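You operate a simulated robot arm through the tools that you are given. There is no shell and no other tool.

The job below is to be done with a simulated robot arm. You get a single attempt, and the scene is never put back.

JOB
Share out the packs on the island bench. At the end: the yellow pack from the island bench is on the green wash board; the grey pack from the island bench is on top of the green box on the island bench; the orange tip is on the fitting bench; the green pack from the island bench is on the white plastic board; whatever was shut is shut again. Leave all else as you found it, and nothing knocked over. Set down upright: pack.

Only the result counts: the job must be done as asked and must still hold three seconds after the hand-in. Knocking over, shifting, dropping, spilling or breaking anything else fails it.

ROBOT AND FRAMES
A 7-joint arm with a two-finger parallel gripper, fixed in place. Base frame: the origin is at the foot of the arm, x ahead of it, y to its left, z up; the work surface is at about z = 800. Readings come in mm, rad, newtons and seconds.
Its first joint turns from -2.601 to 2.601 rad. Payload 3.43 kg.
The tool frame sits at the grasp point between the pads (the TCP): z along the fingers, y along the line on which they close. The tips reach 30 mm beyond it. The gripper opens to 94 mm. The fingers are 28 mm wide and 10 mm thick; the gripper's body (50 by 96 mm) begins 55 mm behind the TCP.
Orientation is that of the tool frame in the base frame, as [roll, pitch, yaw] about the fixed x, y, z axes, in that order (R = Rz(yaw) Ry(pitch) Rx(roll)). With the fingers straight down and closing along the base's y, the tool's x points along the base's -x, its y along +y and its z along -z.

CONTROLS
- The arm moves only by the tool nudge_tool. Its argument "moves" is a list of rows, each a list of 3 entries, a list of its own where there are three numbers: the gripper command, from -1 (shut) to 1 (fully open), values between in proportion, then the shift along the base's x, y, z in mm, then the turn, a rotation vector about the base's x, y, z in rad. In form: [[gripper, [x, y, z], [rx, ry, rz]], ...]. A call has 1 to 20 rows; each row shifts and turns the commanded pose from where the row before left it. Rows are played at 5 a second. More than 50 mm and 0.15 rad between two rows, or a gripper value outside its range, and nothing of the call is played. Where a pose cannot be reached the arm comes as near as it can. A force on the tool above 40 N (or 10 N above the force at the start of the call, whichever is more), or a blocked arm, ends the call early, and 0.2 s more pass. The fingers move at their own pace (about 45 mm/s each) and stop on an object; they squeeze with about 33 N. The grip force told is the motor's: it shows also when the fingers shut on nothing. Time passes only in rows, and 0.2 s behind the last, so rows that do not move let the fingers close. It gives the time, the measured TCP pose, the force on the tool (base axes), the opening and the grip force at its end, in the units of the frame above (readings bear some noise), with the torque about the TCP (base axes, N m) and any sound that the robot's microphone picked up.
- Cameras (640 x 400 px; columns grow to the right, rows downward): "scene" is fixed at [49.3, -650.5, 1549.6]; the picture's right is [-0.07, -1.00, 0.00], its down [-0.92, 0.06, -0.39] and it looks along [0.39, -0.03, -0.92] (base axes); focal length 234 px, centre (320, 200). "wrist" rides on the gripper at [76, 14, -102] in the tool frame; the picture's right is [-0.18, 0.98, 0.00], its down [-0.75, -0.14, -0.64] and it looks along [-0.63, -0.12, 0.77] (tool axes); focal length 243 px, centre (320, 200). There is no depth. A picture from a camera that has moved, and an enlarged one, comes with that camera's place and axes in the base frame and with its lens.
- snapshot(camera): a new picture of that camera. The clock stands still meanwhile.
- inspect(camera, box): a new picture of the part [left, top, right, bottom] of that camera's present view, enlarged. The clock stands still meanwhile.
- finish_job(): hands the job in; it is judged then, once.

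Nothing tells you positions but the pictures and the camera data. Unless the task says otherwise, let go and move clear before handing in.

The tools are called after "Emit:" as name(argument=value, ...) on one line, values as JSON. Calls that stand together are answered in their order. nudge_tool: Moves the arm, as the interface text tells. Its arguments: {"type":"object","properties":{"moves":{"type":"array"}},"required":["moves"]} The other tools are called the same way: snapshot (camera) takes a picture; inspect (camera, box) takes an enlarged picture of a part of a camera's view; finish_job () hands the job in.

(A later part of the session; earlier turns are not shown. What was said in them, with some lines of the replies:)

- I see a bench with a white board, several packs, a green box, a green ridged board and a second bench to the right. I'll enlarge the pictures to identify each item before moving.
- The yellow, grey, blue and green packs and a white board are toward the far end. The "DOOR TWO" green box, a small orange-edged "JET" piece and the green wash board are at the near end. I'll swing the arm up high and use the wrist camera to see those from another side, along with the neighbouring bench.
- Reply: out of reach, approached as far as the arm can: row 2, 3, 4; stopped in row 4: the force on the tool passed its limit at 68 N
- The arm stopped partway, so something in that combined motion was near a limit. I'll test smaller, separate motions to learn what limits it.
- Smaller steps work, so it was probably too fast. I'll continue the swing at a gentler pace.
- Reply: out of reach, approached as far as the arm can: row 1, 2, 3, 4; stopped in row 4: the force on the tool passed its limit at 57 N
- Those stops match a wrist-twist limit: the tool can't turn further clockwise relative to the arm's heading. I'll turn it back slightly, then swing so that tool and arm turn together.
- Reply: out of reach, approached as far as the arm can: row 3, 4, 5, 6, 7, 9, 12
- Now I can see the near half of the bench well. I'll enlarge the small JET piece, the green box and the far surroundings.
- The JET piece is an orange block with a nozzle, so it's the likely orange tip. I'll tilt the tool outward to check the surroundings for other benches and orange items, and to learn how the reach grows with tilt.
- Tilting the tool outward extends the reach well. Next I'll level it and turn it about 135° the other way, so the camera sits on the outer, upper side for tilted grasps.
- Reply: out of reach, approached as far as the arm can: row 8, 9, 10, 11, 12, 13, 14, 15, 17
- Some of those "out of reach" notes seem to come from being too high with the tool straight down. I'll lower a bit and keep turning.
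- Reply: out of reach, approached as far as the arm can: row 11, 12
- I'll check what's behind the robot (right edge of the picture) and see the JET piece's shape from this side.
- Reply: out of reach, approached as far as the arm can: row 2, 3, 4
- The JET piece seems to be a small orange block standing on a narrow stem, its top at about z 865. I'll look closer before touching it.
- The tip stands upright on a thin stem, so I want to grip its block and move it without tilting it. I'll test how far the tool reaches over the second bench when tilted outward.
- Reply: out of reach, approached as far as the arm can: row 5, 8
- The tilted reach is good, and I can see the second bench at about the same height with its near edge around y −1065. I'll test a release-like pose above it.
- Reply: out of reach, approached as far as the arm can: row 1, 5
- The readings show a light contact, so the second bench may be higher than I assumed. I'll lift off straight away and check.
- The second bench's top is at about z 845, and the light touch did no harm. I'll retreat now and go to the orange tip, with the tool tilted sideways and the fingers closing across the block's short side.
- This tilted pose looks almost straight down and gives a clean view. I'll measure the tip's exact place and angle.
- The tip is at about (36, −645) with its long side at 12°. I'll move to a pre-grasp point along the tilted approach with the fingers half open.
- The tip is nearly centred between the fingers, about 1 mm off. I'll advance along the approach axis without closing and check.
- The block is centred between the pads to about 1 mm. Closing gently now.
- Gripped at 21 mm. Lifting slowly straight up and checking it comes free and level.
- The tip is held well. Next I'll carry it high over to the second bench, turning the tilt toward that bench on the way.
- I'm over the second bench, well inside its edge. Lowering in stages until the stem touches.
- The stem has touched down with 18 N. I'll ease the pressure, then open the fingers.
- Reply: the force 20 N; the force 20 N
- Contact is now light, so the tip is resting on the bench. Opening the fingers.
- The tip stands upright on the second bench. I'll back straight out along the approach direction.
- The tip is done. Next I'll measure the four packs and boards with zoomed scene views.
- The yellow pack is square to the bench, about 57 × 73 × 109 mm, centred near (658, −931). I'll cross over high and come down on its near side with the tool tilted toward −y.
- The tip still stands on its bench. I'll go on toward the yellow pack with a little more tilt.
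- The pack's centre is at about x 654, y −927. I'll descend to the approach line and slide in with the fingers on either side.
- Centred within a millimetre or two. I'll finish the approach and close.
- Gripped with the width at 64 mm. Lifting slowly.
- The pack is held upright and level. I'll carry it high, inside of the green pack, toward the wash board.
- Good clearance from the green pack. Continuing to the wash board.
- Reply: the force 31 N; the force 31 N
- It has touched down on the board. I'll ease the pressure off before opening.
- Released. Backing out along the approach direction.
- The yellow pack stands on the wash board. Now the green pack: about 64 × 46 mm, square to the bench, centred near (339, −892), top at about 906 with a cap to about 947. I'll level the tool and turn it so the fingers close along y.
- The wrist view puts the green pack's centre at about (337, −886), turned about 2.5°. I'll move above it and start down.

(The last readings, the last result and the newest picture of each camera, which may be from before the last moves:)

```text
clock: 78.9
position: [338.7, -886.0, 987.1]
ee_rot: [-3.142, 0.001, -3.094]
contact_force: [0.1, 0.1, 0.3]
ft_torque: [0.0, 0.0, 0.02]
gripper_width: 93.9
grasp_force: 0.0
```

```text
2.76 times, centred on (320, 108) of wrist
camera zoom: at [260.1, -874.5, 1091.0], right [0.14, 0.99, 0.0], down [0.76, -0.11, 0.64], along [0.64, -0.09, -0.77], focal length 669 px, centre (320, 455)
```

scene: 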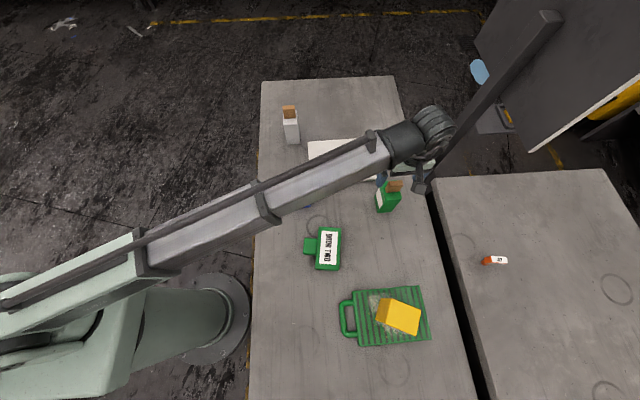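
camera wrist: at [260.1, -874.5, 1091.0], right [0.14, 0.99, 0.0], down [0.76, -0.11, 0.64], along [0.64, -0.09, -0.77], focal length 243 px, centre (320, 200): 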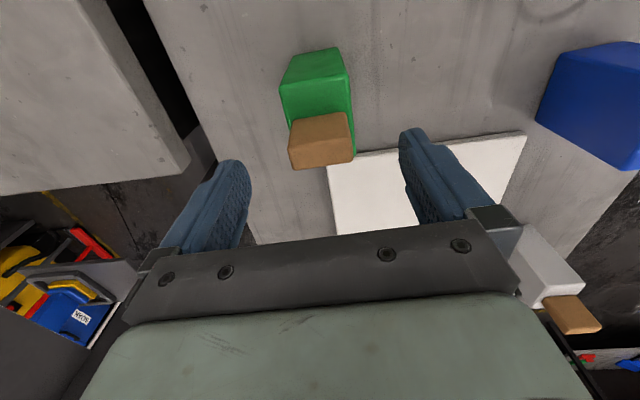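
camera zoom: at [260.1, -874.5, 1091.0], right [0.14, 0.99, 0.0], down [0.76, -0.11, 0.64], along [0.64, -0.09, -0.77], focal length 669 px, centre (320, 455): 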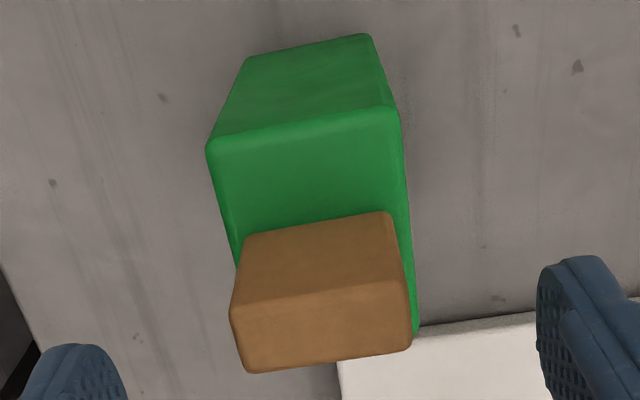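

Aligned within a millimetre, and the cap top is at about 945. I'll descend so the pads take the upper part of the pack while the palm stays above the cap.

Emit:
nudge_tool(moves=[[1, [-0.5, 0.6, -12], [0, 0, 0.01]], [1, [0, 0, -18], [0, 0, 0]], [1, [0, 0, -18], [0, 0, 0]], [1, [0, 0, -18], [0, 0, 0]], [1, [0, 0, -12], [0, 0, 0]], [1, [0, 0, -6], [0, 0, 0]], [1, [0, 0, 0], [0, 0, 0]]])

Emit:
snapshot(camera="wrist")

```text
clock: 80.5
position: [337.5, -883.5, 904.1]
ee_rot: [-3.14, 0.001, -3.086]
contact_force: [-0.4, -1.2, 7.8]
ft_torque: [0.08, 0.04, -0.05]
gripper_width: 94.1
grasp_force: 0.0
```

```text
taken
camera wrist: at [260.5, -873.3, 1007.8], right [0.13, 0.99, 0.0], down [0.76, -0.1, 0.64], along [0.64, -0.08, -0.77], focal length 243 px, centre (320, 200)
```

wrist: 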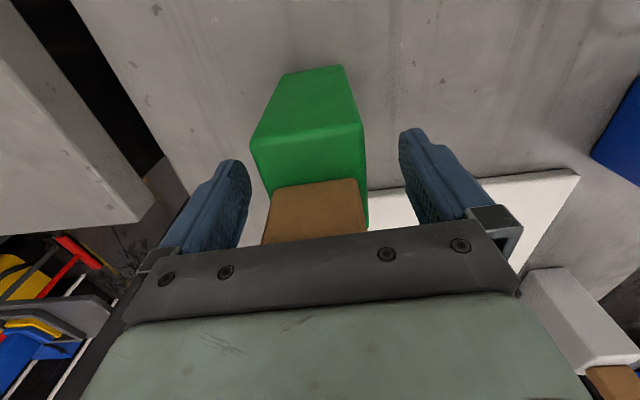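

A light upward push: the palm has just touched the cap. Raising a few millimetres to clear it.

Emit:
nudge_tool(moves=[[1, [0, 0, 3], [0, 0, 0]], [1, [0, 0, 2], [0, 0, 0]], [1, [0, 0, 0], [0, 0, 0]]])

Emit:
inspect(camera="wrist", box=[160, 50, 500, 260])

Emit:
inspect(camera="scene", box=[340, 150, 440, 230])

```text
clock: 81.3
position: [337.5, -884.5, 908.9]
ee_rot: [3.141, 0.001, -3.086]
contact_force: [-0.2, 0.5, 0.7]
ft_torque: [0.0, -0.02, 0.02]
gripper_width: 93.9
grasp_force: 0.1
```

```text
1.88 times, centred on (330, 155) of wrist
camera zoom: at [260.0, -874.0, 1012.3], right [0.13, 0.99, 0.0], down [0.76, -0.1, 0.64], along [0.64, -0.08, -0.77], focal length 457 px, centre (301, 285)
```

zoom: 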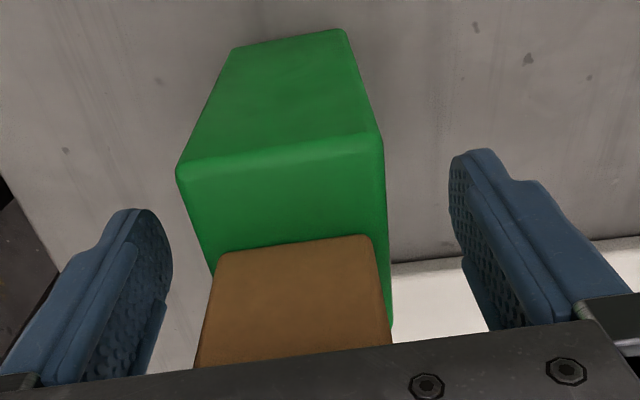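

```text
5.00 times, centred on (390, 190) of scene
camera zoom: at [49.3, -650.5, 1549.6], right [-0.07, -1.0, 0.0], down [-0.92, 0.06, -0.39], along [0.39, -0.03, -0.92], focal length 1172 px, centre (-30, 250)
```

zoom: 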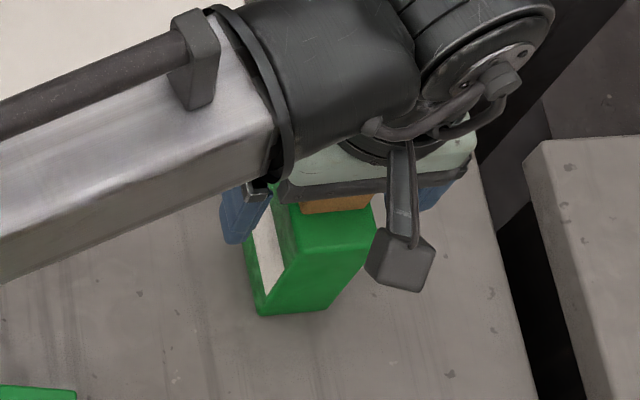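

Clear now, and the pads still overlap about 30 mm of the pack. Closing.

Emit:
nudge_tool(moves=[[0.6, [0, 0.5, 0], [0, 0, 0]], [0.3, [0, 0, 0], [0, 0, 0]], [0.1, [0, 0, 0], [0, 0, 0]], [-0.1, [0, 0, 0], [0, 0, 0]], [-1, [0, 0, 0], [0, 0, 0]], [-1, [0, 0, 0], [0, 0, 0]], [-1, [0, 0, 0], [0, 0, 0]]])

Emit:
inspect(camera="wrist", box=[160, 50, 500, 260])

```text
clock: 82.9
position: [337.4, -884.2, 908.5]
ee_rot: [3.141, 0.0, -3.087]
contact_force: [0.7, -1.3, 1.0]
ft_torque: [0.05, -0.03, -0.01]
gripper_width: 54.0
grasp_force: 33.3
```

```text
1.88 times, centred on (330, 155) of wrist
camera zoom: at [260.1, -873.5, 1012.1], right [0.13, 0.99, 0.0], down [0.76, -0.1, 0.64], along [0.64, -0.08, -0.77], focal length 457 px, centre (301, 285)
```

zoom: 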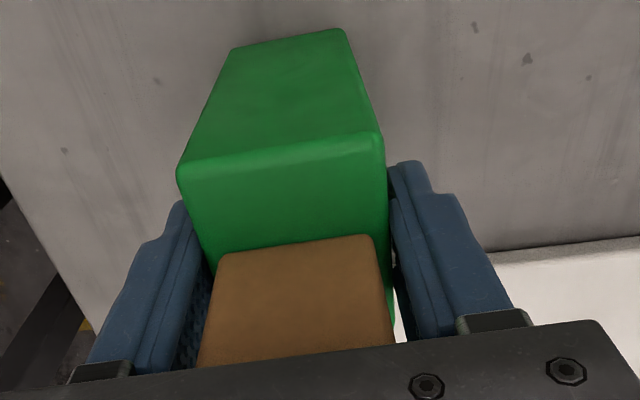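

Good grip with no shift. Lifting slowly.

Emit:
nudge_tool(moves=[[-1, [0, 0, 4], [0, 0, 0]], [-1, [0, 0, 8], [0, 0, 0]], [-1, [0, 0, 12], [0, 0, 0]], [-1, [0, 0, 15], [0, 0, 0]], [-1, [0, 0, 15], [0, 0, 0]]])

Emit:
snapshot(camera="wrist")

Emit:
snapshot(camera="scene")

```text
clock: 84.1
position: [338.0, -886.7, 963.9]
ee_rot: [-3.141, 0.0, -3.086]
contact_force: [0.2, -0.1, -1.3]
ft_torque: [0.04, -0.05, 0.02]
gripper_width: 54.1
grasp_force: 32.9
```

```text
taken
camera wrist: at [260.5, -875.3, 1066.1], right [0.13, 0.99, 0.0], down [0.76, -0.1, 0.64], along [0.64, -0.08, -0.77], focal length 243 px, centre (320, 200)
```

wrist: 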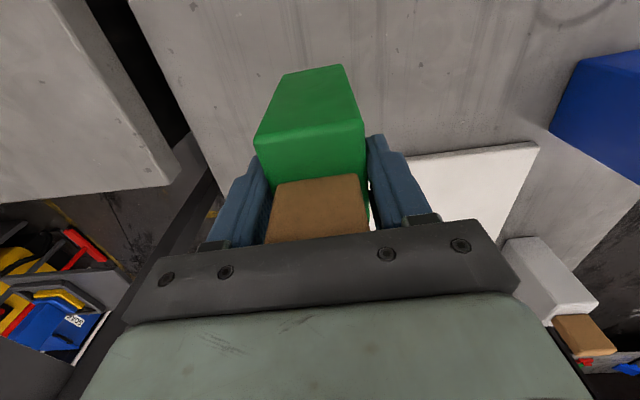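

```text
taken
```

scene: 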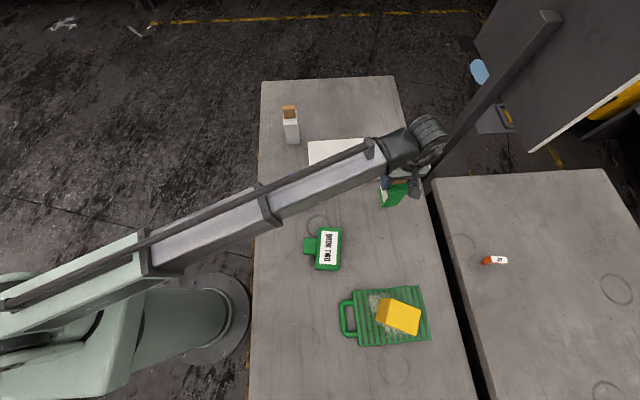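

The pack hangs straight. Moving it over the white board.

Emit:
nudge_tool(moves=[[-1, [8, 5, 5], [0, 0, 0]], [-1, [18, 13, 5], [0, 0, 0]], [-1, [22, 16, 0], [0, 0, 0]], [-1, [22, 16, 0], [0, 0, 0]], [-1, [22, 16, 0], [0, 0, 0]], [-1, [22, 16, 0], [0, 0, 0]], [-1, [22, 16, 0], [0, 0, 0]], [-1, [20, 14, 0], [0, 0, 0]], [-1, [10, 7, 0], [0, 0, 0]], [-1, [0, 0, 0], [0, 0, 0]]])

Emit:
snapshot(camera="wrist")

Emit:
snapshot(camera="scene")

```text
clock: 86.3
position: [503.4, -765.3, 973.7]
ee_rot: [-3.141, -0.001, -3.085]
contact_force: [0.7, -0.2, -1.6]
ft_torque: [0.01, 0.0, 0.0]
gripper_width: 54.0
grasp_force: 32.5
```

```text
taken
camera wrist: at [425.7, -754.2, 1075.9], right [0.13, 0.99, 0.0], down [0.76, -0.1, 0.64], along [0.64, -0.08, -0.77], focal length 243 px, centre (320, 200)
```

wrist: 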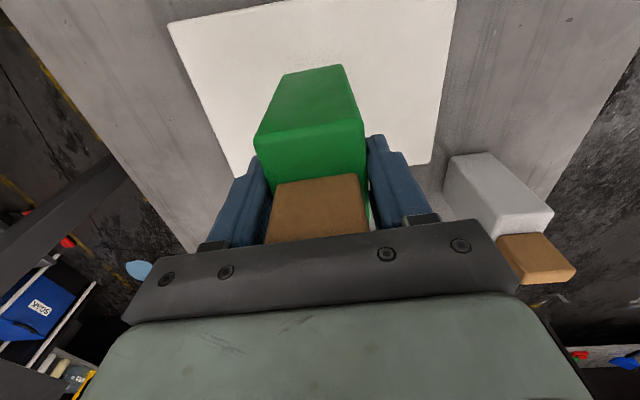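

```text
taken
```

scene: 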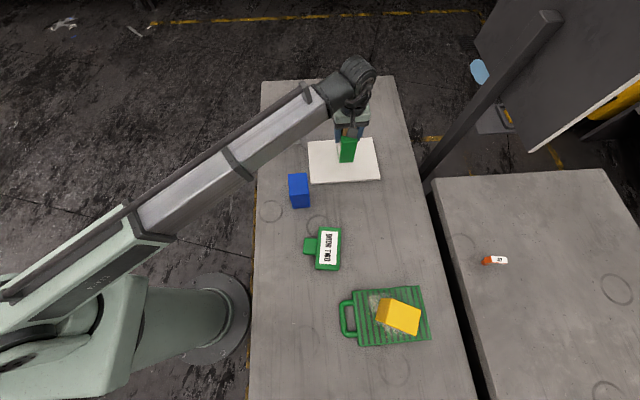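

Well over the white board. Lowering until it touches.

Emit:
nudge_tool(moves=[[-1, [0, 0, -8], [0, 0, 0]], [-1, [0, 0, -12], [0, 0, 0]], [-1, [0, 0, -10], [0, 0, 0]], [-1, [0, 0, -5], [0, 0, 0]], [-1, [0, 0, -2], [0, 0, 0]]])

Emit:
nudge_tool(moves=[[-1, [0, 0, -2], [0, 0, 0]], [-1, [0, 0, -1], [0, 0, 0]]])

Emit:
nudge_tool(moves=[[-1, [0, 0, -1.5], [0, 0, 0]], [-1, [0, 0, -0.5], [0, 0, 0]]])

```text
clock: 87.5
position: [504.1, -764.3, 936.5]
ee_rot: [3.141, 0.0, -3.083]
contact_force: [-0.2, 0.0, -1.7]
ft_torque: [0.02, 0.03, -0.04]
gripper_width: 54.2
grasp_force: 33.1
```

```text
clock: 88.1
position: [504.2, -765.3, 932.8]
ee_rot: [-3.141, -0.001, -3.085]
contact_force: [0.3, 0.2, -1.0]
ft_torque: [-0.03, 0.0, -0.02]
gripper_width: 54.0
grasp_force: 33.2
```

```text
clock: 88.7
position: [504.4, -765.2, 931.7]
ee_rot: [3.141, 0.0, -3.085]
contact_force: [0.0, -0.3, -0.9]
ft_torque: [0.0, 0.02, 0.04]
gripper_width: 54.1
grasp_force: 32.8
```

Emit:
nudge_tool(moves=[[-1, [0, 0, -1.5], [0, 0, 0]], [-1, [0, 0, -1], [0, 0, 0]]])

Emit:
nudge_tool(moves=[[-1, [0, 0, -1.2], [0, 0, 0]], [-1, [0, 0, -0.8], [0, 0, 0]]])

```text
clock: 89.3
position: [504.4, -766.0, 928.7]
ee_rot: [-3.141, -0.001, -3.087]
contact_force: [0.7, -0.4, -2.0]
ft_torque: [0.03, 0.02, 0.0]
gripper_width: 54.2
grasp_force: 33.4
```

```text
clock: 89.9
position: [504.0, -765.8, 925.8]
ee_rot: [-3.14, -0.001, -3.086]
contact_force: [0.2, -0.1, -2.0]
ft_torque: [-0.01, -0.01, -0.03]
gripper_width: 54.2
grasp_force: 33.6
```

Emit:
nudge_tool(moves=[[-1, [0, 0, -1.2], [0, 0, 0]], [-1, [0, 0, -0.8], [0, 0, 0]]])

```text
clock: 90.5
position: [504.1, -764.8, 923.7]
ee_rot: [3.141, 0.0, -3.086]
contact_force: [0.2, -0.6, -1.6]
ft_torque: [-0.02, 0.01, -0.01]
gripper_width: 53.8
grasp_force: 33.5
```

Emit:
nudge_tool(moves=[[-1, [0, 0, -1.2], [0, 0, 0]], [-1, [0, 0, -0.8], [0, 0, 0]]])

```text
clock: 91.1
position: [503.7, -766.2, 924.6]
ee_rot: [-3.141, 0.0, -3.086]
contact_force: [-0.8, -2.9, 20.3]
ft_torque: [0.21, 0.31, 0.01]
gripper_width: 53.9
grasp_force: 33.2
```

Touched the board. Easing the pressure.

Emit:
nudge_tool(moves=[[-1, [0, 0, 0.6], [0, 0, 0]], [-1, [0, 0, 0.4], [0, 0, 0]]])

```text
clock: 91.7
position: [503.9, -766.3, 924.8]
ee_rot: [-3.139, 0.001, -3.087]
contact_force: [-1.9, -4.3, 21.7]
ft_torque: [-0.02, 0.23, -0.01]
gripper_width: 54.1
grasp_force: 33.6
```

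Emit:
nudge_tool(moves=[[-1, [0, 0, 0.6], [0, 0, 0]], [-1, [0, 0, 0.4], [0, 0, 0]]])

```text
clock: 92.3
position: [503.7, -765.4, 923.7]
ee_rot: [-3.14, 0.003, -3.086]
contact_force: [0.7, -4.5, 14.5]
ft_torque: [-0.26, -0.04, -0.01]
gripper_width: 53.8
grasp_force: 33.1
```

Emit:
nudge_tool(moves=[[-1, [0, 0, 0.5], [0, 0, 0]], [-1, [0, 0, 0.3], [0, 0, 0]]])

```text
clock: 92.9
position: [502.6, -764.6, 925.5]
ee_rot: [3.139, 0.0, -3.086]
contact_force: [0.0, 0.0, 0.2]
ft_torque: [-0.03, -0.13, 0.02]
gripper_width: 54.2
grasp_force: 33.3
```

Contact is now nearly zero. Opening.

Emit:
nudge_tool(moves=[[0.2, [0, 0, 0], [0, 0, 0]], [0.4, [0, 0, 0], [0, 0, 0]], [0.7, [0, 0, 0], [0, 0, 0]], [0.9, [0, 0, 0], [0, 0, 0]], [0.9, [0, 0, 0], [0, 0, 0]]])

Emit:
nudge_tool(moves=[[0.9, [0, 0, 5], [0, 0, 0]], [0.9, [0, 0, 15], [0, 0, 0]], [0.9, [0, 0, 20], [0, 0, 0]], [0.9, [0, 0, 20], [0, 0, 0]], [0.9, [0, 0, 20], [0, 0, 0]], [0.9, [0, 0, 10], [0, 0, 0]]])

Emit:
snapshot(camera="wrist")

Emit:
snapshot(camera="scene")

```text
clock: 94.1
position: [504.1, -766.4, 925.0]
ee_rot: [3.141, 0.001, -3.085]
contact_force: [0.0, -1.1, 0.4]
ft_torque: [0.02, 0.0, 0.02]
gripper_width: 89.2
grasp_force: 0.0
```

```text
clock: 95.5
position: [505.4, -766.2, 1015.3]
ee_rot: [3.141, -0.001, -3.085]
contact_force: [0.0, 0.0, 0.6]
ft_torque: [0.02, -0.02, 0.02]
gripper_width: 89.1
grasp_force: 0.1
```

```text
taken
camera wrist: at [425.4, -755.3, 1118.5], right [0.13, 0.99, 0.0], down [0.76, -0.1, 0.64], along [0.64, -0.08, -0.77], focal length 243 px, centre (320, 200)
```

wrist: 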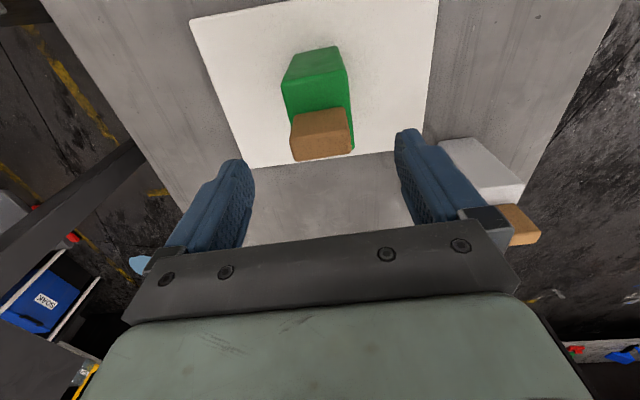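

```text
taken
```

scene: 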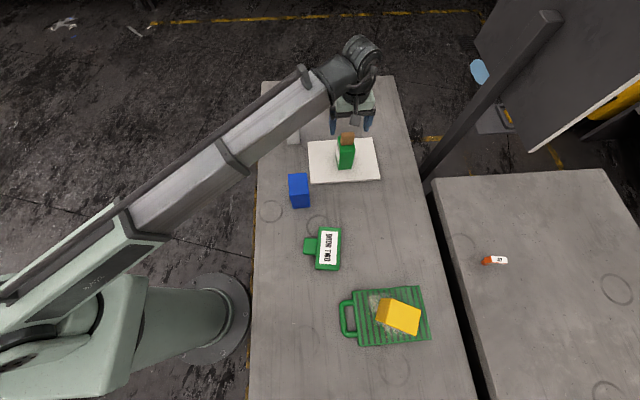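

The green pack stands on the white board. Next is the grey pack near (638, −586), which looks the same shape. I'll go up and over to view it.

Emit:
nudge_tool(moves=[[1, [0, 0, 15], [0, 0, 0]], [1, [3, 15, 12], [0, 0, -0.01]], [1, [8, 25, 0], [0, 0, -0.01]], [1, [8, 28, 0], [0, 0, -0.01]], [1, [8, 28, 0], [0, 0, -0.01]], [1, [8, 28, 0], [0, 0, -0.01]], [1, [8, 28, 0], [0, 0, -0.005]], [1, [8, 20, 0], [0, 0, 0]], [1, [8, 10, 0], [0, 0, 0]]])

Emit:
snapshot(camera="wrist")

```text
clock: 97.5
position: [562.4, -582.7, 1042.7]
ee_rot: [-3.141, 0.0, -3.137]
contact_force: [1.5, -0.6, 0.3]
ft_torque: [0.03, 0.02, 0.02]
gripper_width: 93.9
grasp_force: 0.1
```

```text
taken
camera wrist: at [484.4, -568.3, 1145.5], right [0.18, 0.98, 0.0], down [0.75, -0.14, 0.64], along [0.63, -0.12, -0.77], focal length 243 px, centre (320, 200)
```

wrist: 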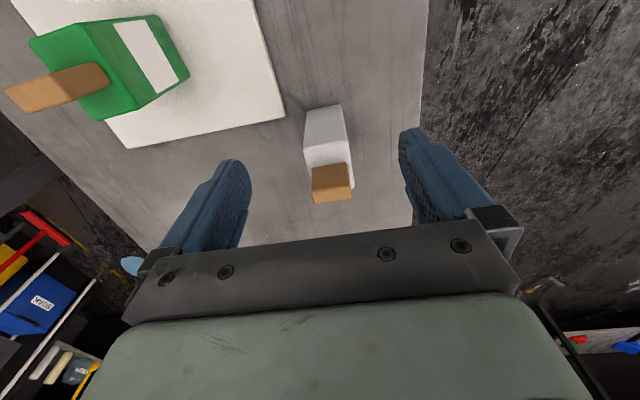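

Emit:
inspect(camera="wrist", box=[270, 90, 390, 215])

```text
3.20 times, centred on (330, 152) of wrist
camera zoom: at [484.4, -568.3, 1145.5], right [0.18, 0.98, 0.0], down [0.75, -0.14, 0.64], along [0.63, -0.12, -0.77], focal length 776 px, centre (288, 352)
```

zoom: 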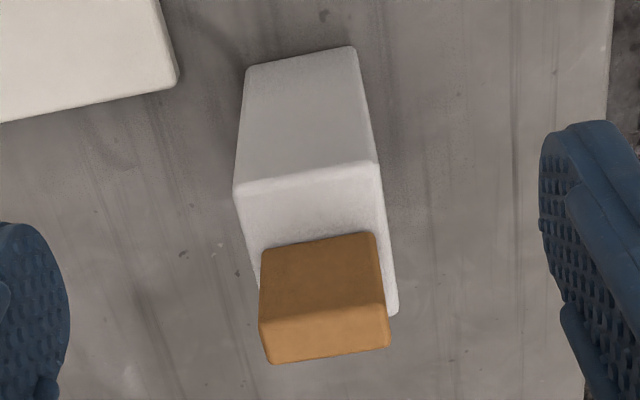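

Emit:
nudge_tool(moves=[[1, [12, -0.5, 0], [0, 0, 0.015]], [1, [18, -0.8, 0], [0, 0, 0.015]], [1, [18, -0.8, 0], [0, 0, 0.015]], [1, [16, -0.7, 0], [0, 0, 0]], [1, [10, -0.3, 0], [0, 0, 0]], [1, [0, 0, -12], [0, 0, 0]], [1, [0, 0, -15], [0, 0, 0]], [1, [0, 0, -15], [0, 0, 0]], [1, [0, 0, -13], [0, 0, 0]], [1, [0, 0, 0], [0, 0, 0]]])

Emit:
inspect(camera="wrist", box=[250, 35, 400, 185])

Emit:
snapshot(camera="scene")

```text
clock: 99.7
position: [636.9, -587.1, 987.3]
ee_rot: [3.141, -0.001, -3.095]
contact_force: [-1.0, -0.1, 0.5]
ft_torque: [-0.02, 0.0, -0.01]
gripper_width: 93.9
grasp_force: 0.0
```

```text
2.67 times, centred on (325, 110) of wrist
camera zoom: at [559.2, -575.7, 1090.5], right [0.14, 0.99, 0.0], down [0.76, -0.11, 0.64], along [0.64, -0.09, -0.77], focal length 647 px, centre (307, 440)
```

zoom: 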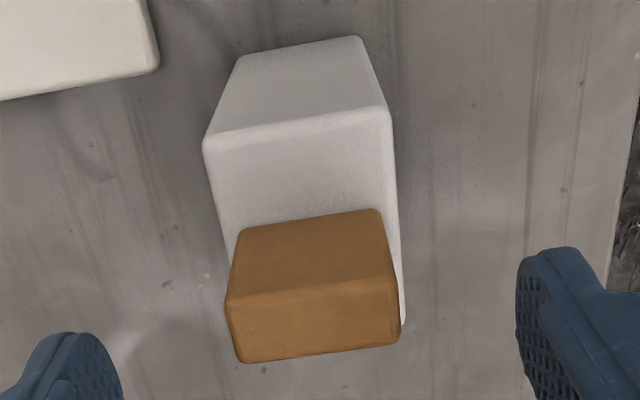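

```text
taken
```

scene: 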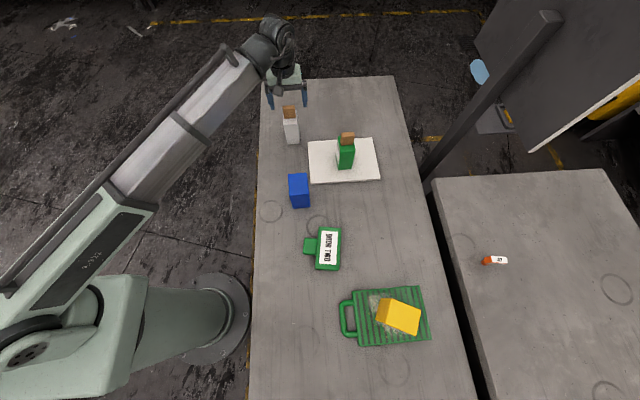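

Need about +2 mm in y. Then I'll descend to the same grip height as for the green pack.

Emit:
nudge_tool(moves=[[1, [0, 2, -10], [0, 0, 0]], [1, [0, 0, -18], [0, 0, 0]], [1, [0, 0, -18], [0, 0, 0]], [1, [0, 0, -16], [0, 0, 0]], [1, [0, 0, -9], [0, 0, 0]], [1, [0, 0, -3], [0, 0, 0]], [1, [0, 0, 0], [0, 0, 0]]])

Emit:
inspect(camera="wrist", box=[160, 50, 500, 260])

```text
clock: 101.3
position: [637.5, -584.8, 913.3]
ee_rot: [3.14, -0.002, -3.095]
contact_force: [-0.7, 0.1, 0.3]
ft_torque: [0.02, -0.03, 0.0]
gripper_width: 94.2
grasp_force: 0.2
```

```text
1.88 times, centred on (330, 155) of wrist
camera zoom: at [558.5, -572.7, 1016.1], right [0.14, 0.99, 0.0], down [0.76, -0.11, 0.64], along [0.64, -0.09, -0.77], focal length 457 px, centre (301, 285)
```

zoom: 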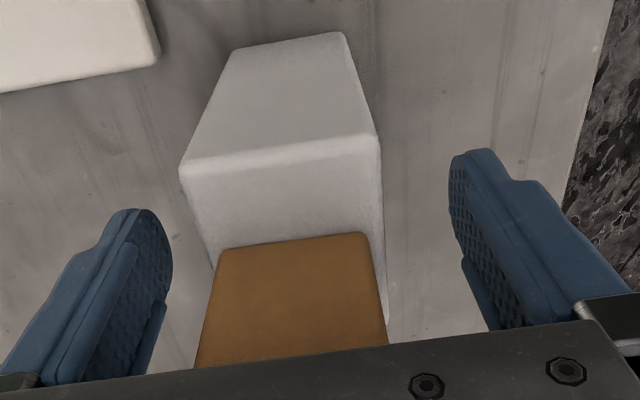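

Emit:
nudge_tool(moves=[[1, [0, 0, -3], [0, 0, 0]], [0.6, [0, 0, 0], [0, 0, 0]], [0.3, [0, 0, 0], [0, 0, 0]], [0.1, [0, 0, 0], [0, 0, 0]], [-0.1, [0, 0, 0], [0, 0, 0]], [-1, [0, 0, 0], [0, 0, 0]], [-1, [0, 0, 0], [0, 0, 0]], [-1, [0, 0, 0], [0, 0, 0]]])

Emit:
inspect(camera="wrist", box=[160, 50, 500, 260])

```text
clock: 103.1
position: [637.2, -584.0, 909.0]
ee_rot: [3.142, 0.001, -3.094]
contact_force: [1.0, 0.5, 1.4]
ft_torque: [0.05, -0.06, -0.02]
gripper_width: 54.1
grasp_force: 32.9
```

```text
1.88 times, centred on (330, 155) of wrist
camera zoom: at [559.0, -572.7, 1013.0], right [0.14, 0.99, 0.0], down [0.76, -0.11, 0.64], along [0.64, -0.09, -0.77], focal length 457 px, centre (301, 285)
```

zoom: 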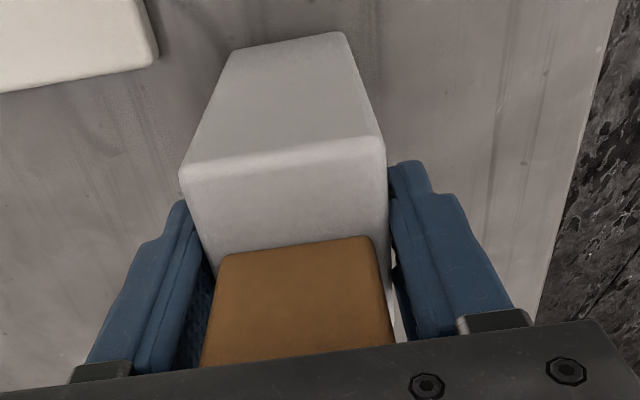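

Good grip. Lifting slowly, then I'll check.

Emit:
nudge_tool(moves=[[-1, [0, 0, 4], [0, 0, 0]], [-1, [0, 0, 8], [0, 0, 0]], [-1, [0, 0, 12], [0, 0, 0]], [-1, [0, 0, 18], [0, 0, 0]], [-1, [0, 0, 22], [0, 0, 0]], [-1, [0, 0, 22], [0, 0, 0]], [-1, [0, 0, 22], [0, 0, 0]], [-1, [0, 0, 22], [0, 0, 0]], [-1, [0, 0, 15], [0, 0, 0]]])

Emit:
snapshot(camera="wrist")

Emit:
snapshot(camera="scene")

```text
clock: 105.1
position: [638.3, -584.0, 1055.7]
ee_rot: [3.141, 0.001, -3.095]
contact_force: [0.4, 0.0, -1.8]
ft_torque: [0.0, -0.01, 0.02]
gripper_width: 53.8
grasp_force: 33.0
```

```text
taken
camera wrist: at [559.9, -573.7, 1158.5], right [0.14, 0.99, 0.0], down [0.76, -0.11, 0.64], along [0.64, -0.09, -0.77], focal length 243 px, centre (320, 200)
```

wrist: 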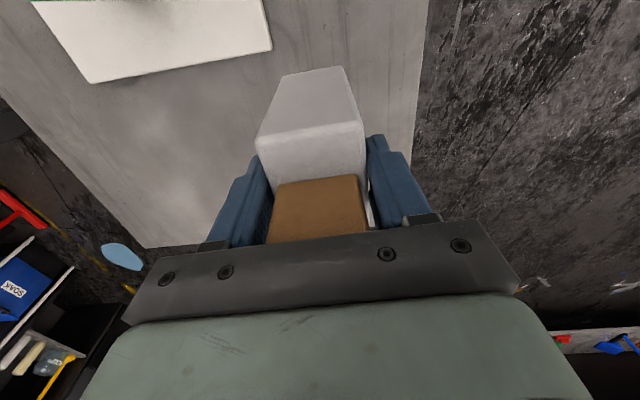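

```text
taken
```

scene: 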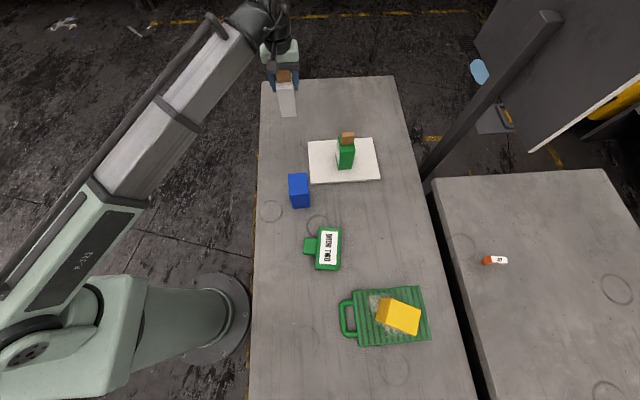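

While the view is clear, I'll measure the green box and the blue pack precisely.

Emit:
inspect(camera="scene", box=[296, 220, 350, 276])

Emit:
inspect(camera="scene", box=[275, 125, 385, 215])

```text
7.14 times, centred on (323, 248) of scene
camera zoom: at [49.3, -650.5, 1549.6], right [-0.07, -1.0, 0.0], down [-0.92, 0.06, -0.39], along [0.39, -0.03, -0.92], focal length 1674 px, centre (299, -143)
```

zoom: 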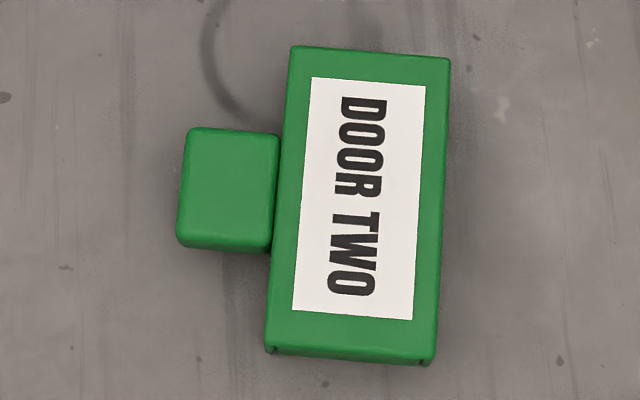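

```text
4.44 times, centred on (330, 170) of scene
camera zoom: at [49.3, -650.5, 1549.6], right [-0.07, -1.0, 0.0], down [-0.92, 0.06, -0.39], along [0.39, -0.03, -0.92], focal length 1042 px, centre (276, 333)
```

zoom: 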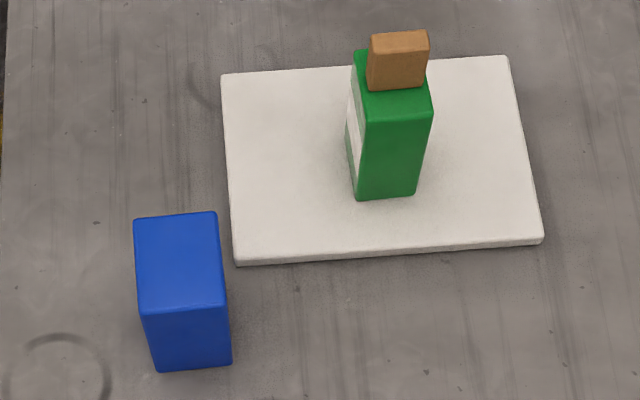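

The green box's top is centred near (191, −687), about 128 × 70 mm, turned about −9°. I'll carry the grey pack between the blue and green packs toward it.

Emit:
nudge_tool(moves=[[-1, [-10, -6, 2], [0, 0, 0]], [-1, [-22, -13, 2], [0, 0, -0.01]], [-1, [-23, -13, 0], [0, 0, -0.01]], [-1, [-23, -14, 0], [0, 0, -0.01]], [-1, [-20, -9, 0], [0, 0, -0.01]], [-1, [-20, -9, 0], [0, 0, -0.01]], [-1, [-20, -9, 0], [0, 0, -0.01]], [-1, [-20, -9, 0], [0, 0, -0.01]], [-1, [-20, -11, 0], [0, 0, -0.01]], [-1, [-20, -11, 0], [0, 0, -0.01]], [-1, [-20, -11, 0], [0, 0, -0.01]], [-1, [-20, -11, 0], [0, 0, -0.01]], [-1, [-25, -1, 0], [0, 0, -0.01]], [-1, [-25, -1, 0], [0, 0, -0.015]], [-1, [-25, -1, 0], [0, 0, -0.015]], [-1, [-25, -1, 0], [0, 0, -0.015]], [-1, [-20, 3, 0], [0, 0, -0.015]], [-1, [-14, 3, 0], [0, 0, -0.01]], [-1, [-6, 2, 0], [0, 0, -0.005]]])

Emit:
snapshot(camera="wrist")

Emit:
snapshot(camera="scene")

```text
clock: 109.1
position: [258.0, -706.4, 1058.8]
ee_rot: [-3.141, 0.0, 2.992]
contact_force: [-0.6, -0.1, -1.5]
ft_torque: [0.0, -0.03, 0.01]
gripper_width: 54.0
grasp_force: 32.7
```

```text
taken
camera wrist: at [183.9, -680.2, 1162.2], right [0.33, 0.95, 0.0], down [0.72, -0.25, 0.64], along [0.61, -0.21, -0.77], focal length 243 px, centre (320, 200)
```

wrist: 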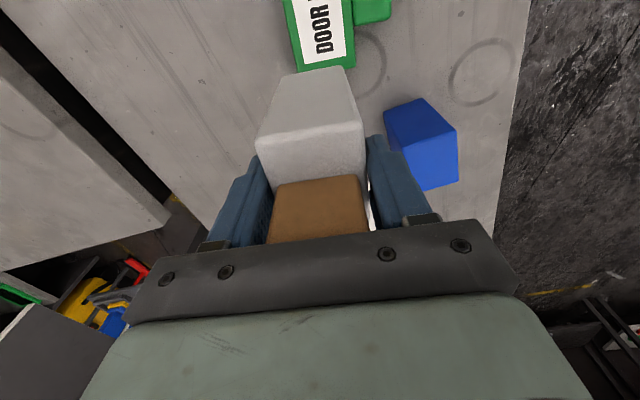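

```text
taken
```

scene: 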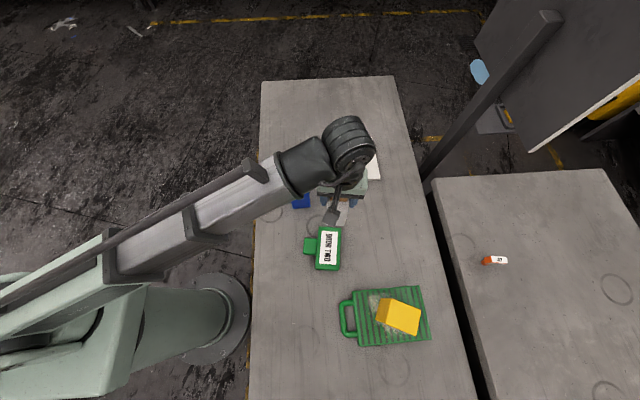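

Emit:
nudge_tool(moves=[[-1, [-12, 4, 0], [0, 0, 0]], [-1, [-18, 6, 0], [0, 0, 0]], [-1, [-18, 6, -5], [0, 0, 0]], [-1, [-13, 4, -12], [0, 0, 0]], [-1, [-7, 1.4, -15], [0, 0, 0]], [-1, [0, 0, -18], [0, 0, 0]], [-1, [0, 0, -15], [0, 0, 0]], [-1, [0, 0, -10], [0, 0, 0]], [-1, [0, 0, 0], [0, 0, 0]]])

Emit:
snapshot(camera="wrist")

Emit:
inspect(camera="scene", box=[280, 190, 380, 290])

```text
clock: 111.1
position: [190.7, -685.6, 984.1]
ee_rot: [3.141, -0.002, 2.994]
contact_force: [0.2, 0.4, -1.7]
ft_torque: [-0.01, 0.02, 0.01]
gripper_width: 54.0
grasp_force: 33.2
```

```text
taken
camera wrist: at [115.9, -658.9, 1086.8], right [0.33, 0.94, 0.0], down [0.72, -0.25, 0.64], along [0.61, -0.21, -0.77], focal length 243 px, centre (320, 200)
```

wrist: 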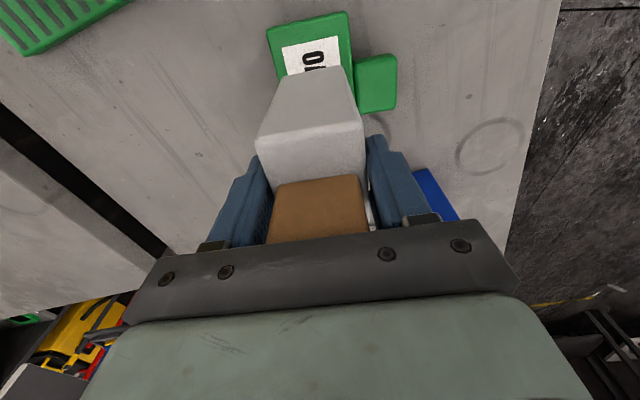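

```text
4.00 times, centred on (330, 240) of scene
camera zoom: at [49.3, -650.5, 1549.6], right [-0.07, -1.0, 0.0], down [-0.92, 0.06, -0.39], along [0.39, -0.03, -0.92], focal length 937 px, centre (280, 40)
```

zoom: 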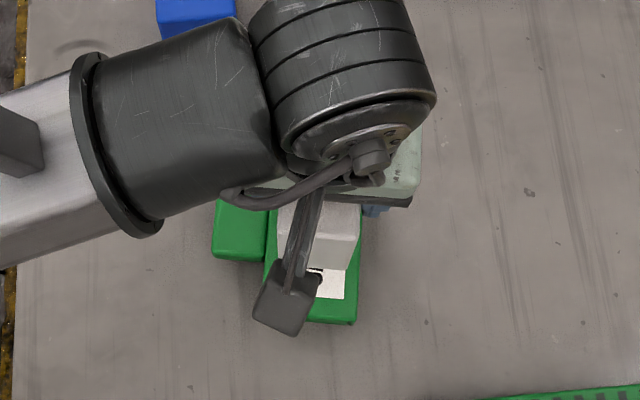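

Emit:
inspect(camera="wrist", box=[240, 0, 420, 140])

```text
2.86 times, centred on (330, 70) of wrist
camera zoom: at [115.9, -658.9, 1086.8], right [0.33, 0.94, 0.0], down [0.72, -0.25, 0.64], along [0.61, -0.21, -0.77], focal length 693 px, centre (291, 571)
```

zoom: 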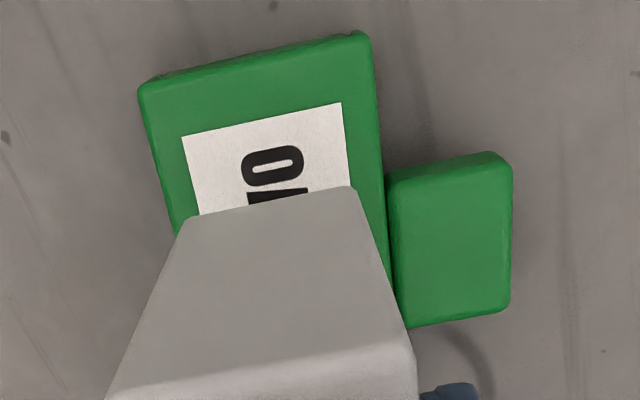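

The pack is centred over the box and lined up with it within 2 mm. Lowering gently.

Emit:
nudge_tool(moves=[[-1, [0, 0, -8], [0, 0, 0]], [-1, [0, 0, -10], [0, 0, 0]], [-1, [0, 0, -7], [0, 0, 0]], [-1, [0, 0, -3], [0, 0, 0]]])

Emit:
nudge_tool(moves=[[-1, [0, 0, -1.5], [0, 0, 0]], [-1, [0, 0, -1], [0, 0, 0]]])

Emit:
nudge_tool(moves=[[-1, [0, 0, -1.2], [0, 0, 0]], [-1, [0, 0, -0.8], [0, 0, 0]]])

```text
clock: 112.1
position: [191.1, -684.6, 955.9]
ee_rot: [-3.141, 0.0, 2.994]
contact_force: [0.0, 0.2, -1.2]
ft_torque: [-0.01, -0.01, 0.0]
gripper_width: 54.0
grasp_force: 33.0
```

```text
clock: 112.7
position: [192.1, -685.2, 954.3]
ee_rot: [3.141, 0.002, 2.994]
contact_force: [0.4, -0.7, -1.3]
ft_torque: [0.0, 0.03, -0.02]
gripper_width: 54.2
grasp_force: 33.6
```

```text
clock: 113.3
position: [191.6, -685.1, 951.3]
ee_rot: [-3.141, 0.001, 2.991]
contact_force: [-0.1, 0.6, -0.1]
ft_torque: [-0.01, -0.01, 0.0]
gripper_width: 54.2
grasp_force: 32.6
```

Emit:
nudge_tool(moves=[[-1, [0, 0, -1.2], [0, 0, 0]], [-1, [0, 0, -0.8], [0, 0, 0]]])

Emit:
inspect(camera="wrist", box=[240, 0, 420, 140])

```text
clock: 113.9
position: [191.5, -685.9, 950.1]
ee_rot: [-3.14, 0.002, 2.992]
contact_force: [0.1, -0.3, -1.2]
ft_torque: [0.01, 0.0, -0.02]
gripper_width: 54.0
grasp_force: 33.0
```

```text
2.86 times, centred on (330, 70) of wrist
camera zoom: at [116.9, -659.8, 1052.6], right [0.33, 0.94, 0.0], down [0.72, -0.25, 0.64], along [0.61, -0.21, -0.77], focal length 693 px, centre (291, 571)
```

zoom: 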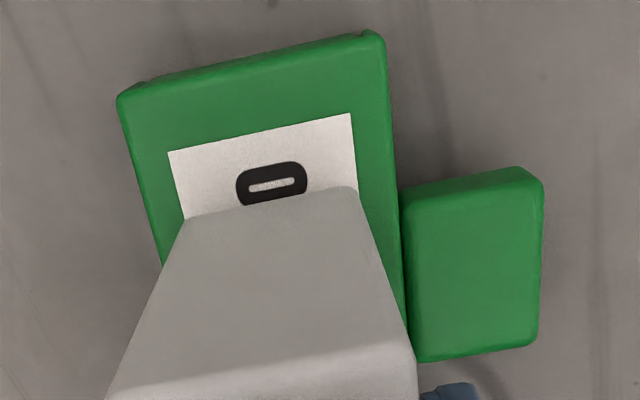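

Emit:
nudge_tool(moves=[[-1, [0, 0, -1.2], [0, 0, 0]], [-1, [0, 0, -1], [0, 0, 0]]])

Emit:
nudge_tool(moves=[[-1, [0, 0, -1.2], [0, 0, 0]], [-1, [0, 0, -0.8], [0, 0, 0]]])

```text
clock: 114.5
position: [190.6, -685.8, 948.5]
ee_rot: [3.14, 0.002, 2.995]
contact_force: [-0.2, 0.0, -1.3]
ft_torque: [0.02, 0.0, -0.03]
gripper_width: 53.8
grasp_force: 33.0
```

```text
clock: 115.1
position: [190.5, -685.7, 946.3]
ee_rot: [3.141, 0.0, 2.992]
contact_force: [-0.8, -0.2, -1.1]
ft_torque: [0.0, 0.0, 0.0]
gripper_width: 54.1
grasp_force: 33.3
```

Emit:
nudge_tool(moves=[[-1, [0, 0, -1.2], [0, 0, 0]], [-1, [0, 0, -0.8], [0, 0, 0]]])

```text
clock: 115.7
position: [191.4, -685.9, 943.9]
ee_rot: [-3.141, -0.002, 2.993]
contact_force: [-0.3, -0.6, 4.5]
ft_torque: [0.17, 0.01, 0.01]
gripper_width: 54.1
grasp_force: 33.4
```

Emit:
nudge_tool(moves=[[-1, [0, 0, -0.4], [0, 0, 0]], [-1, [0, 0, 0], [0, 0, 0]]])

```text
clock: 116.3
position: [192.3, -685.7, 944.3]
ee_rot: [-3.142, 0.001, 2.994]
contact_force: [-1.6, 0.9, 15.5]
ft_torque: [0.37, 0.13, 0.03]
gripper_width: 53.8
grasp_force: 33.3
```

Touched down on the box. Easing a little, then opening.

Emit:
nudge_tool(moves=[[-1, [0, 0, 0.6], [0, 0, 0]], [-1, [0, 0, 0], [0, 0, 0]]])

```text
clock: 116.9
position: [191.8, -684.2, 943.8]
ee_rot: [-3.141, 0.0, 2.993]
contact_force: [-0.3, -0.5, 3.3]
ft_torque: [0.0, -0.04, -0.04]
gripper_width: 54.1
grasp_force: 33.4
```

Emit:
nudge_tool(moves=[[0.2, [0, 0, 0], [0, 0, 0]], [0.4, [0, 0, 0], [0, 0, 0]], [0.7, [0, 0, 0], [0, 0, 0]], [0.9, [0, 0, 0], [0, 0, 0]], [0.9, [0, 0, 0], [0, 0, 0]]])

Emit:
nudge_tool(moves=[[0.9, [0, 0, 5], [0, 0, 0]], [0.9, [0, 0, 15], [0, 0, 0]], [0.9, [0, 0, 20], [0, 0, 0]], [0.9, [0, 0, 20], [0, 0, 0]], [0.9, [0, 0, 20], [0, 0, 0]], [0.9, [0, 0, 20], [0, 0, 0]], [0.9, [0, 0, 10], [0, 0, 0]]])

Emit:
snapshot(camera="wrist")

Emit:
snapshot(camera="scene")

```text
clock: 118.1
position: [191.9, -685.0, 943.1]
ee_rot: [-3.141, 0.001, 2.993]
contact_force: [-0.2, 0.7, 0.9]
ft_torque: [0.01, -0.02, -0.03]
gripper_width: 89.3
grasp_force: 0.1
```

```text
clock: 119.7
position: [191.6, -684.0, 1054.0]
ee_rot: [3.141, 0.0, 2.994]
contact_force: [0.1, -0.2, -0.2]
ft_torque: [-0.03, -0.03, 0.02]
gripper_width: 89.2
grasp_force: 0.1
```

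```text
taken
camera wrist: at [116.9, -658.9, 1156.7], right [0.33, 0.94, 0.0], down [0.72, -0.25, 0.64], along [0.61, -0.21, -0.77], focal length 243 px, centre (320, 200)
```

wrist: 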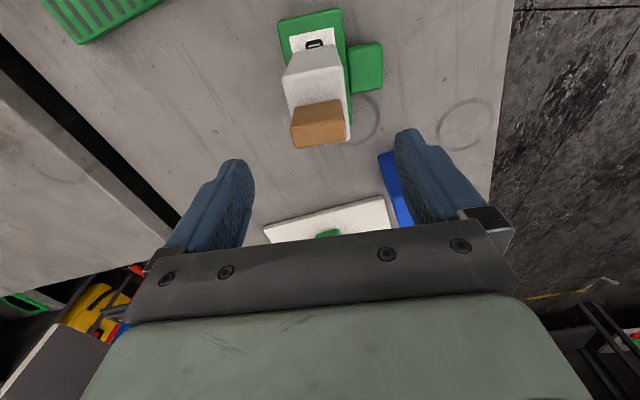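

```text
taken
```

scene: 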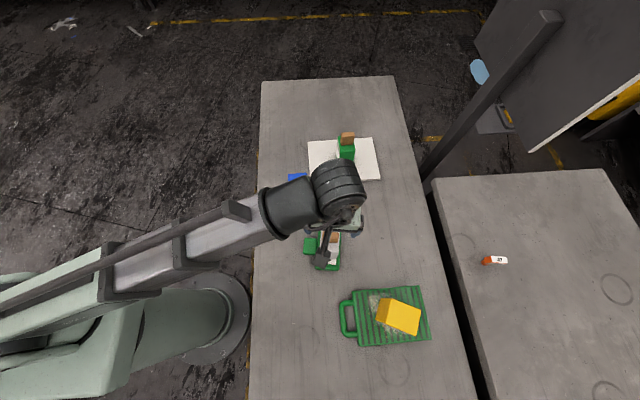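

All four items are placed. I'll raise the arm, move clear and check everything with close views.

Emit:
nudge_tool(moves=[[0.9, [0, 0, 20], [0, 0, 0]], [0.9, [5, 2, 20], [0, 0, 0]], [0.9, [20, 5, 10], [0, 0, 0.01]], [0.9, [28, 6, 0], [0, 0, 0.015]], [0.9, [28, 6, 0], [0, 0, 0.015]], [0.9, [28, 6, 0], [0, 0, 0.015]], [0.9, [28, 6, 0], [0, 0, 0.015]], [0.9, [28, 6, 0], [0, 0, 0.015]], [0.9, [28, 6, 0], [0, 0, 0.015]], [0.9, [28, 6, 0], [0, 0, 0.015]], [0.9, [28, 6, 0], [0, 0, 0.015]], [0.9, [28, 6, 0], [0, 0, 0.015]], [0.9, [20, 4, 0], [0, 0, 0]], [0.9, [10, 2, 0], [0, 0, 0]]])

Emit:
snapshot(camera="scene")

Emit:
inspect(camera="scene", box=[260, 120, 440, 240])

Emit:
inspect(camera="scene", box=[280, 220, 450, 360])

Emit:
inspect(camera="scene", box=[460, 230, 540, 290])

```text
clock: 122.7
position: [498.8, -618.6, 1104.4]
ee_rot: [-3.141, 0.001, 3.137]
contact_force: [-0.5, 1.2, -1.4]
ft_torque: [-0.02, 0.02, -0.02]
gripper_width: 89.5
grasp_force: 0.0
```

```text
taken
```

scene: 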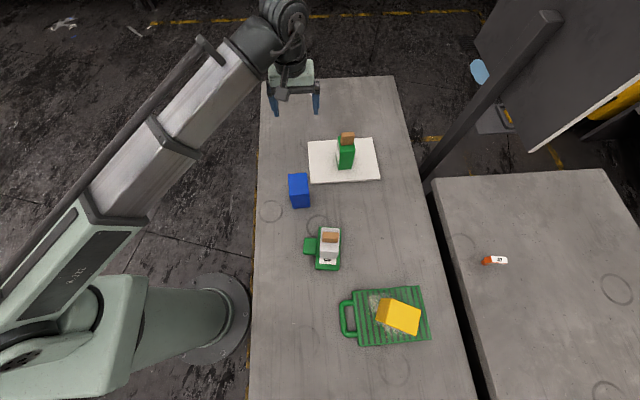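

```text
3.33 times, centred on (350, 180) of scene
camera zoom: at [49.3, -650.5, 1549.6], right [-0.07, -1.0, 0.0], down [-0.92, 0.06, -0.39], along [0.39, -0.03, -0.92], focal length 781 px, centre (220, 267)
```

zoom: 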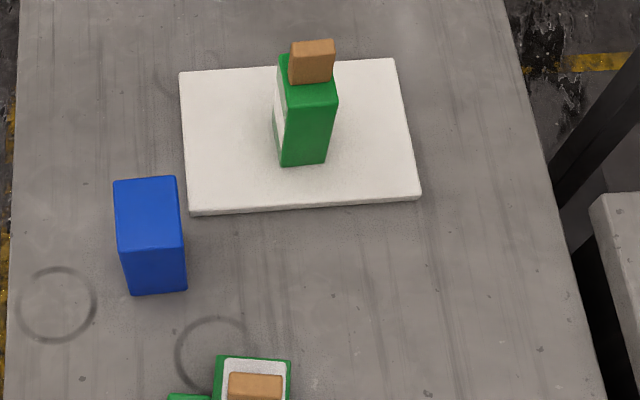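

```text
2.86 times, centred on (365, 290) of scene
camera zoom: at [49.3, -650.5, 1549.6], right [-0.07, -1.0, 0.0], down [-0.92, 0.06, -0.39], along [0.39, -0.03, -0.92], focal length 670 px, centre (191, -57)
```

zoom: 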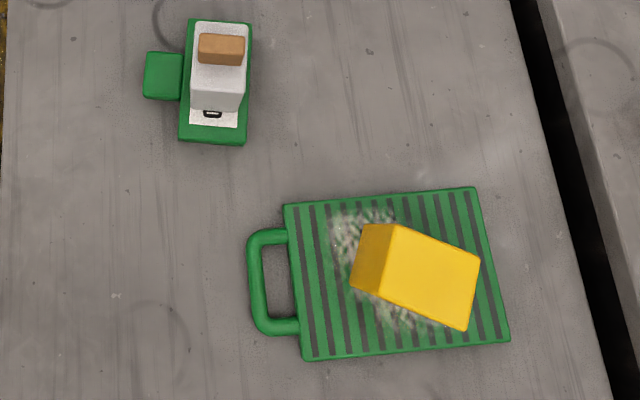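

```text
6.67 times, centred on (500, 260) of scene
camera zoom: at [49.3, -650.5, 1549.6], right [-0.07, -1.0, 0.0], down [-0.92, 0.06, -0.39], along [0.39, -0.03, -0.92], focal length 1562 px, centre (-880, -200)
```

zoom: 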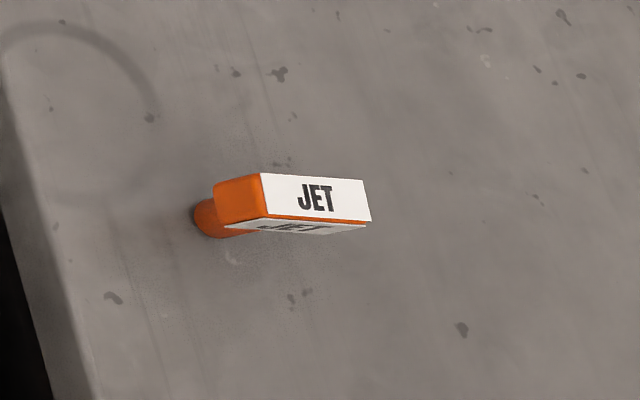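

Everything checks out in the close views:
- **Yellow pack:** upright on the wash board.
- **Green pack:** upright on the white board.
- **Grey pack:** upright on the green box.
- **Orange tip:** standing on the second bench, which I take to be the fitting bench.

The blue pack and both boards are where they were, nothing was opened, and the arm is clear. Handing in.

Emit:
finish_job()

```text
The job is handed in.
```

The job is handed in: everything ended up where you asked, and my last close-up views showed it all still standing. I haven't seen the judge's result.

- **Yellow pack:** upright on the green wash board. It covers part of the white powder patch that was already there.
- **Grey pack:** upright on top of the green box marked "DOOR TWO", centred to within about 2 mm.
- **Orange tip:** standing on its stem on the second bench. I took the "JET" piece to be the orange tip and that second bench to be the fitting bench. It was the only other bench I saw within reach.
- **Green pack:** upright on the white board.
- **Shut things:** I didn't open anything, so nothing needed shutting.

There were two light touches along the way. The open, empty fingers brushed the second bench while I was testing reach, and the gripper touched the green pack's cap before I backed off. Neither moved anything that I could see. The blue pack was left alone and the arm is clear of everything.
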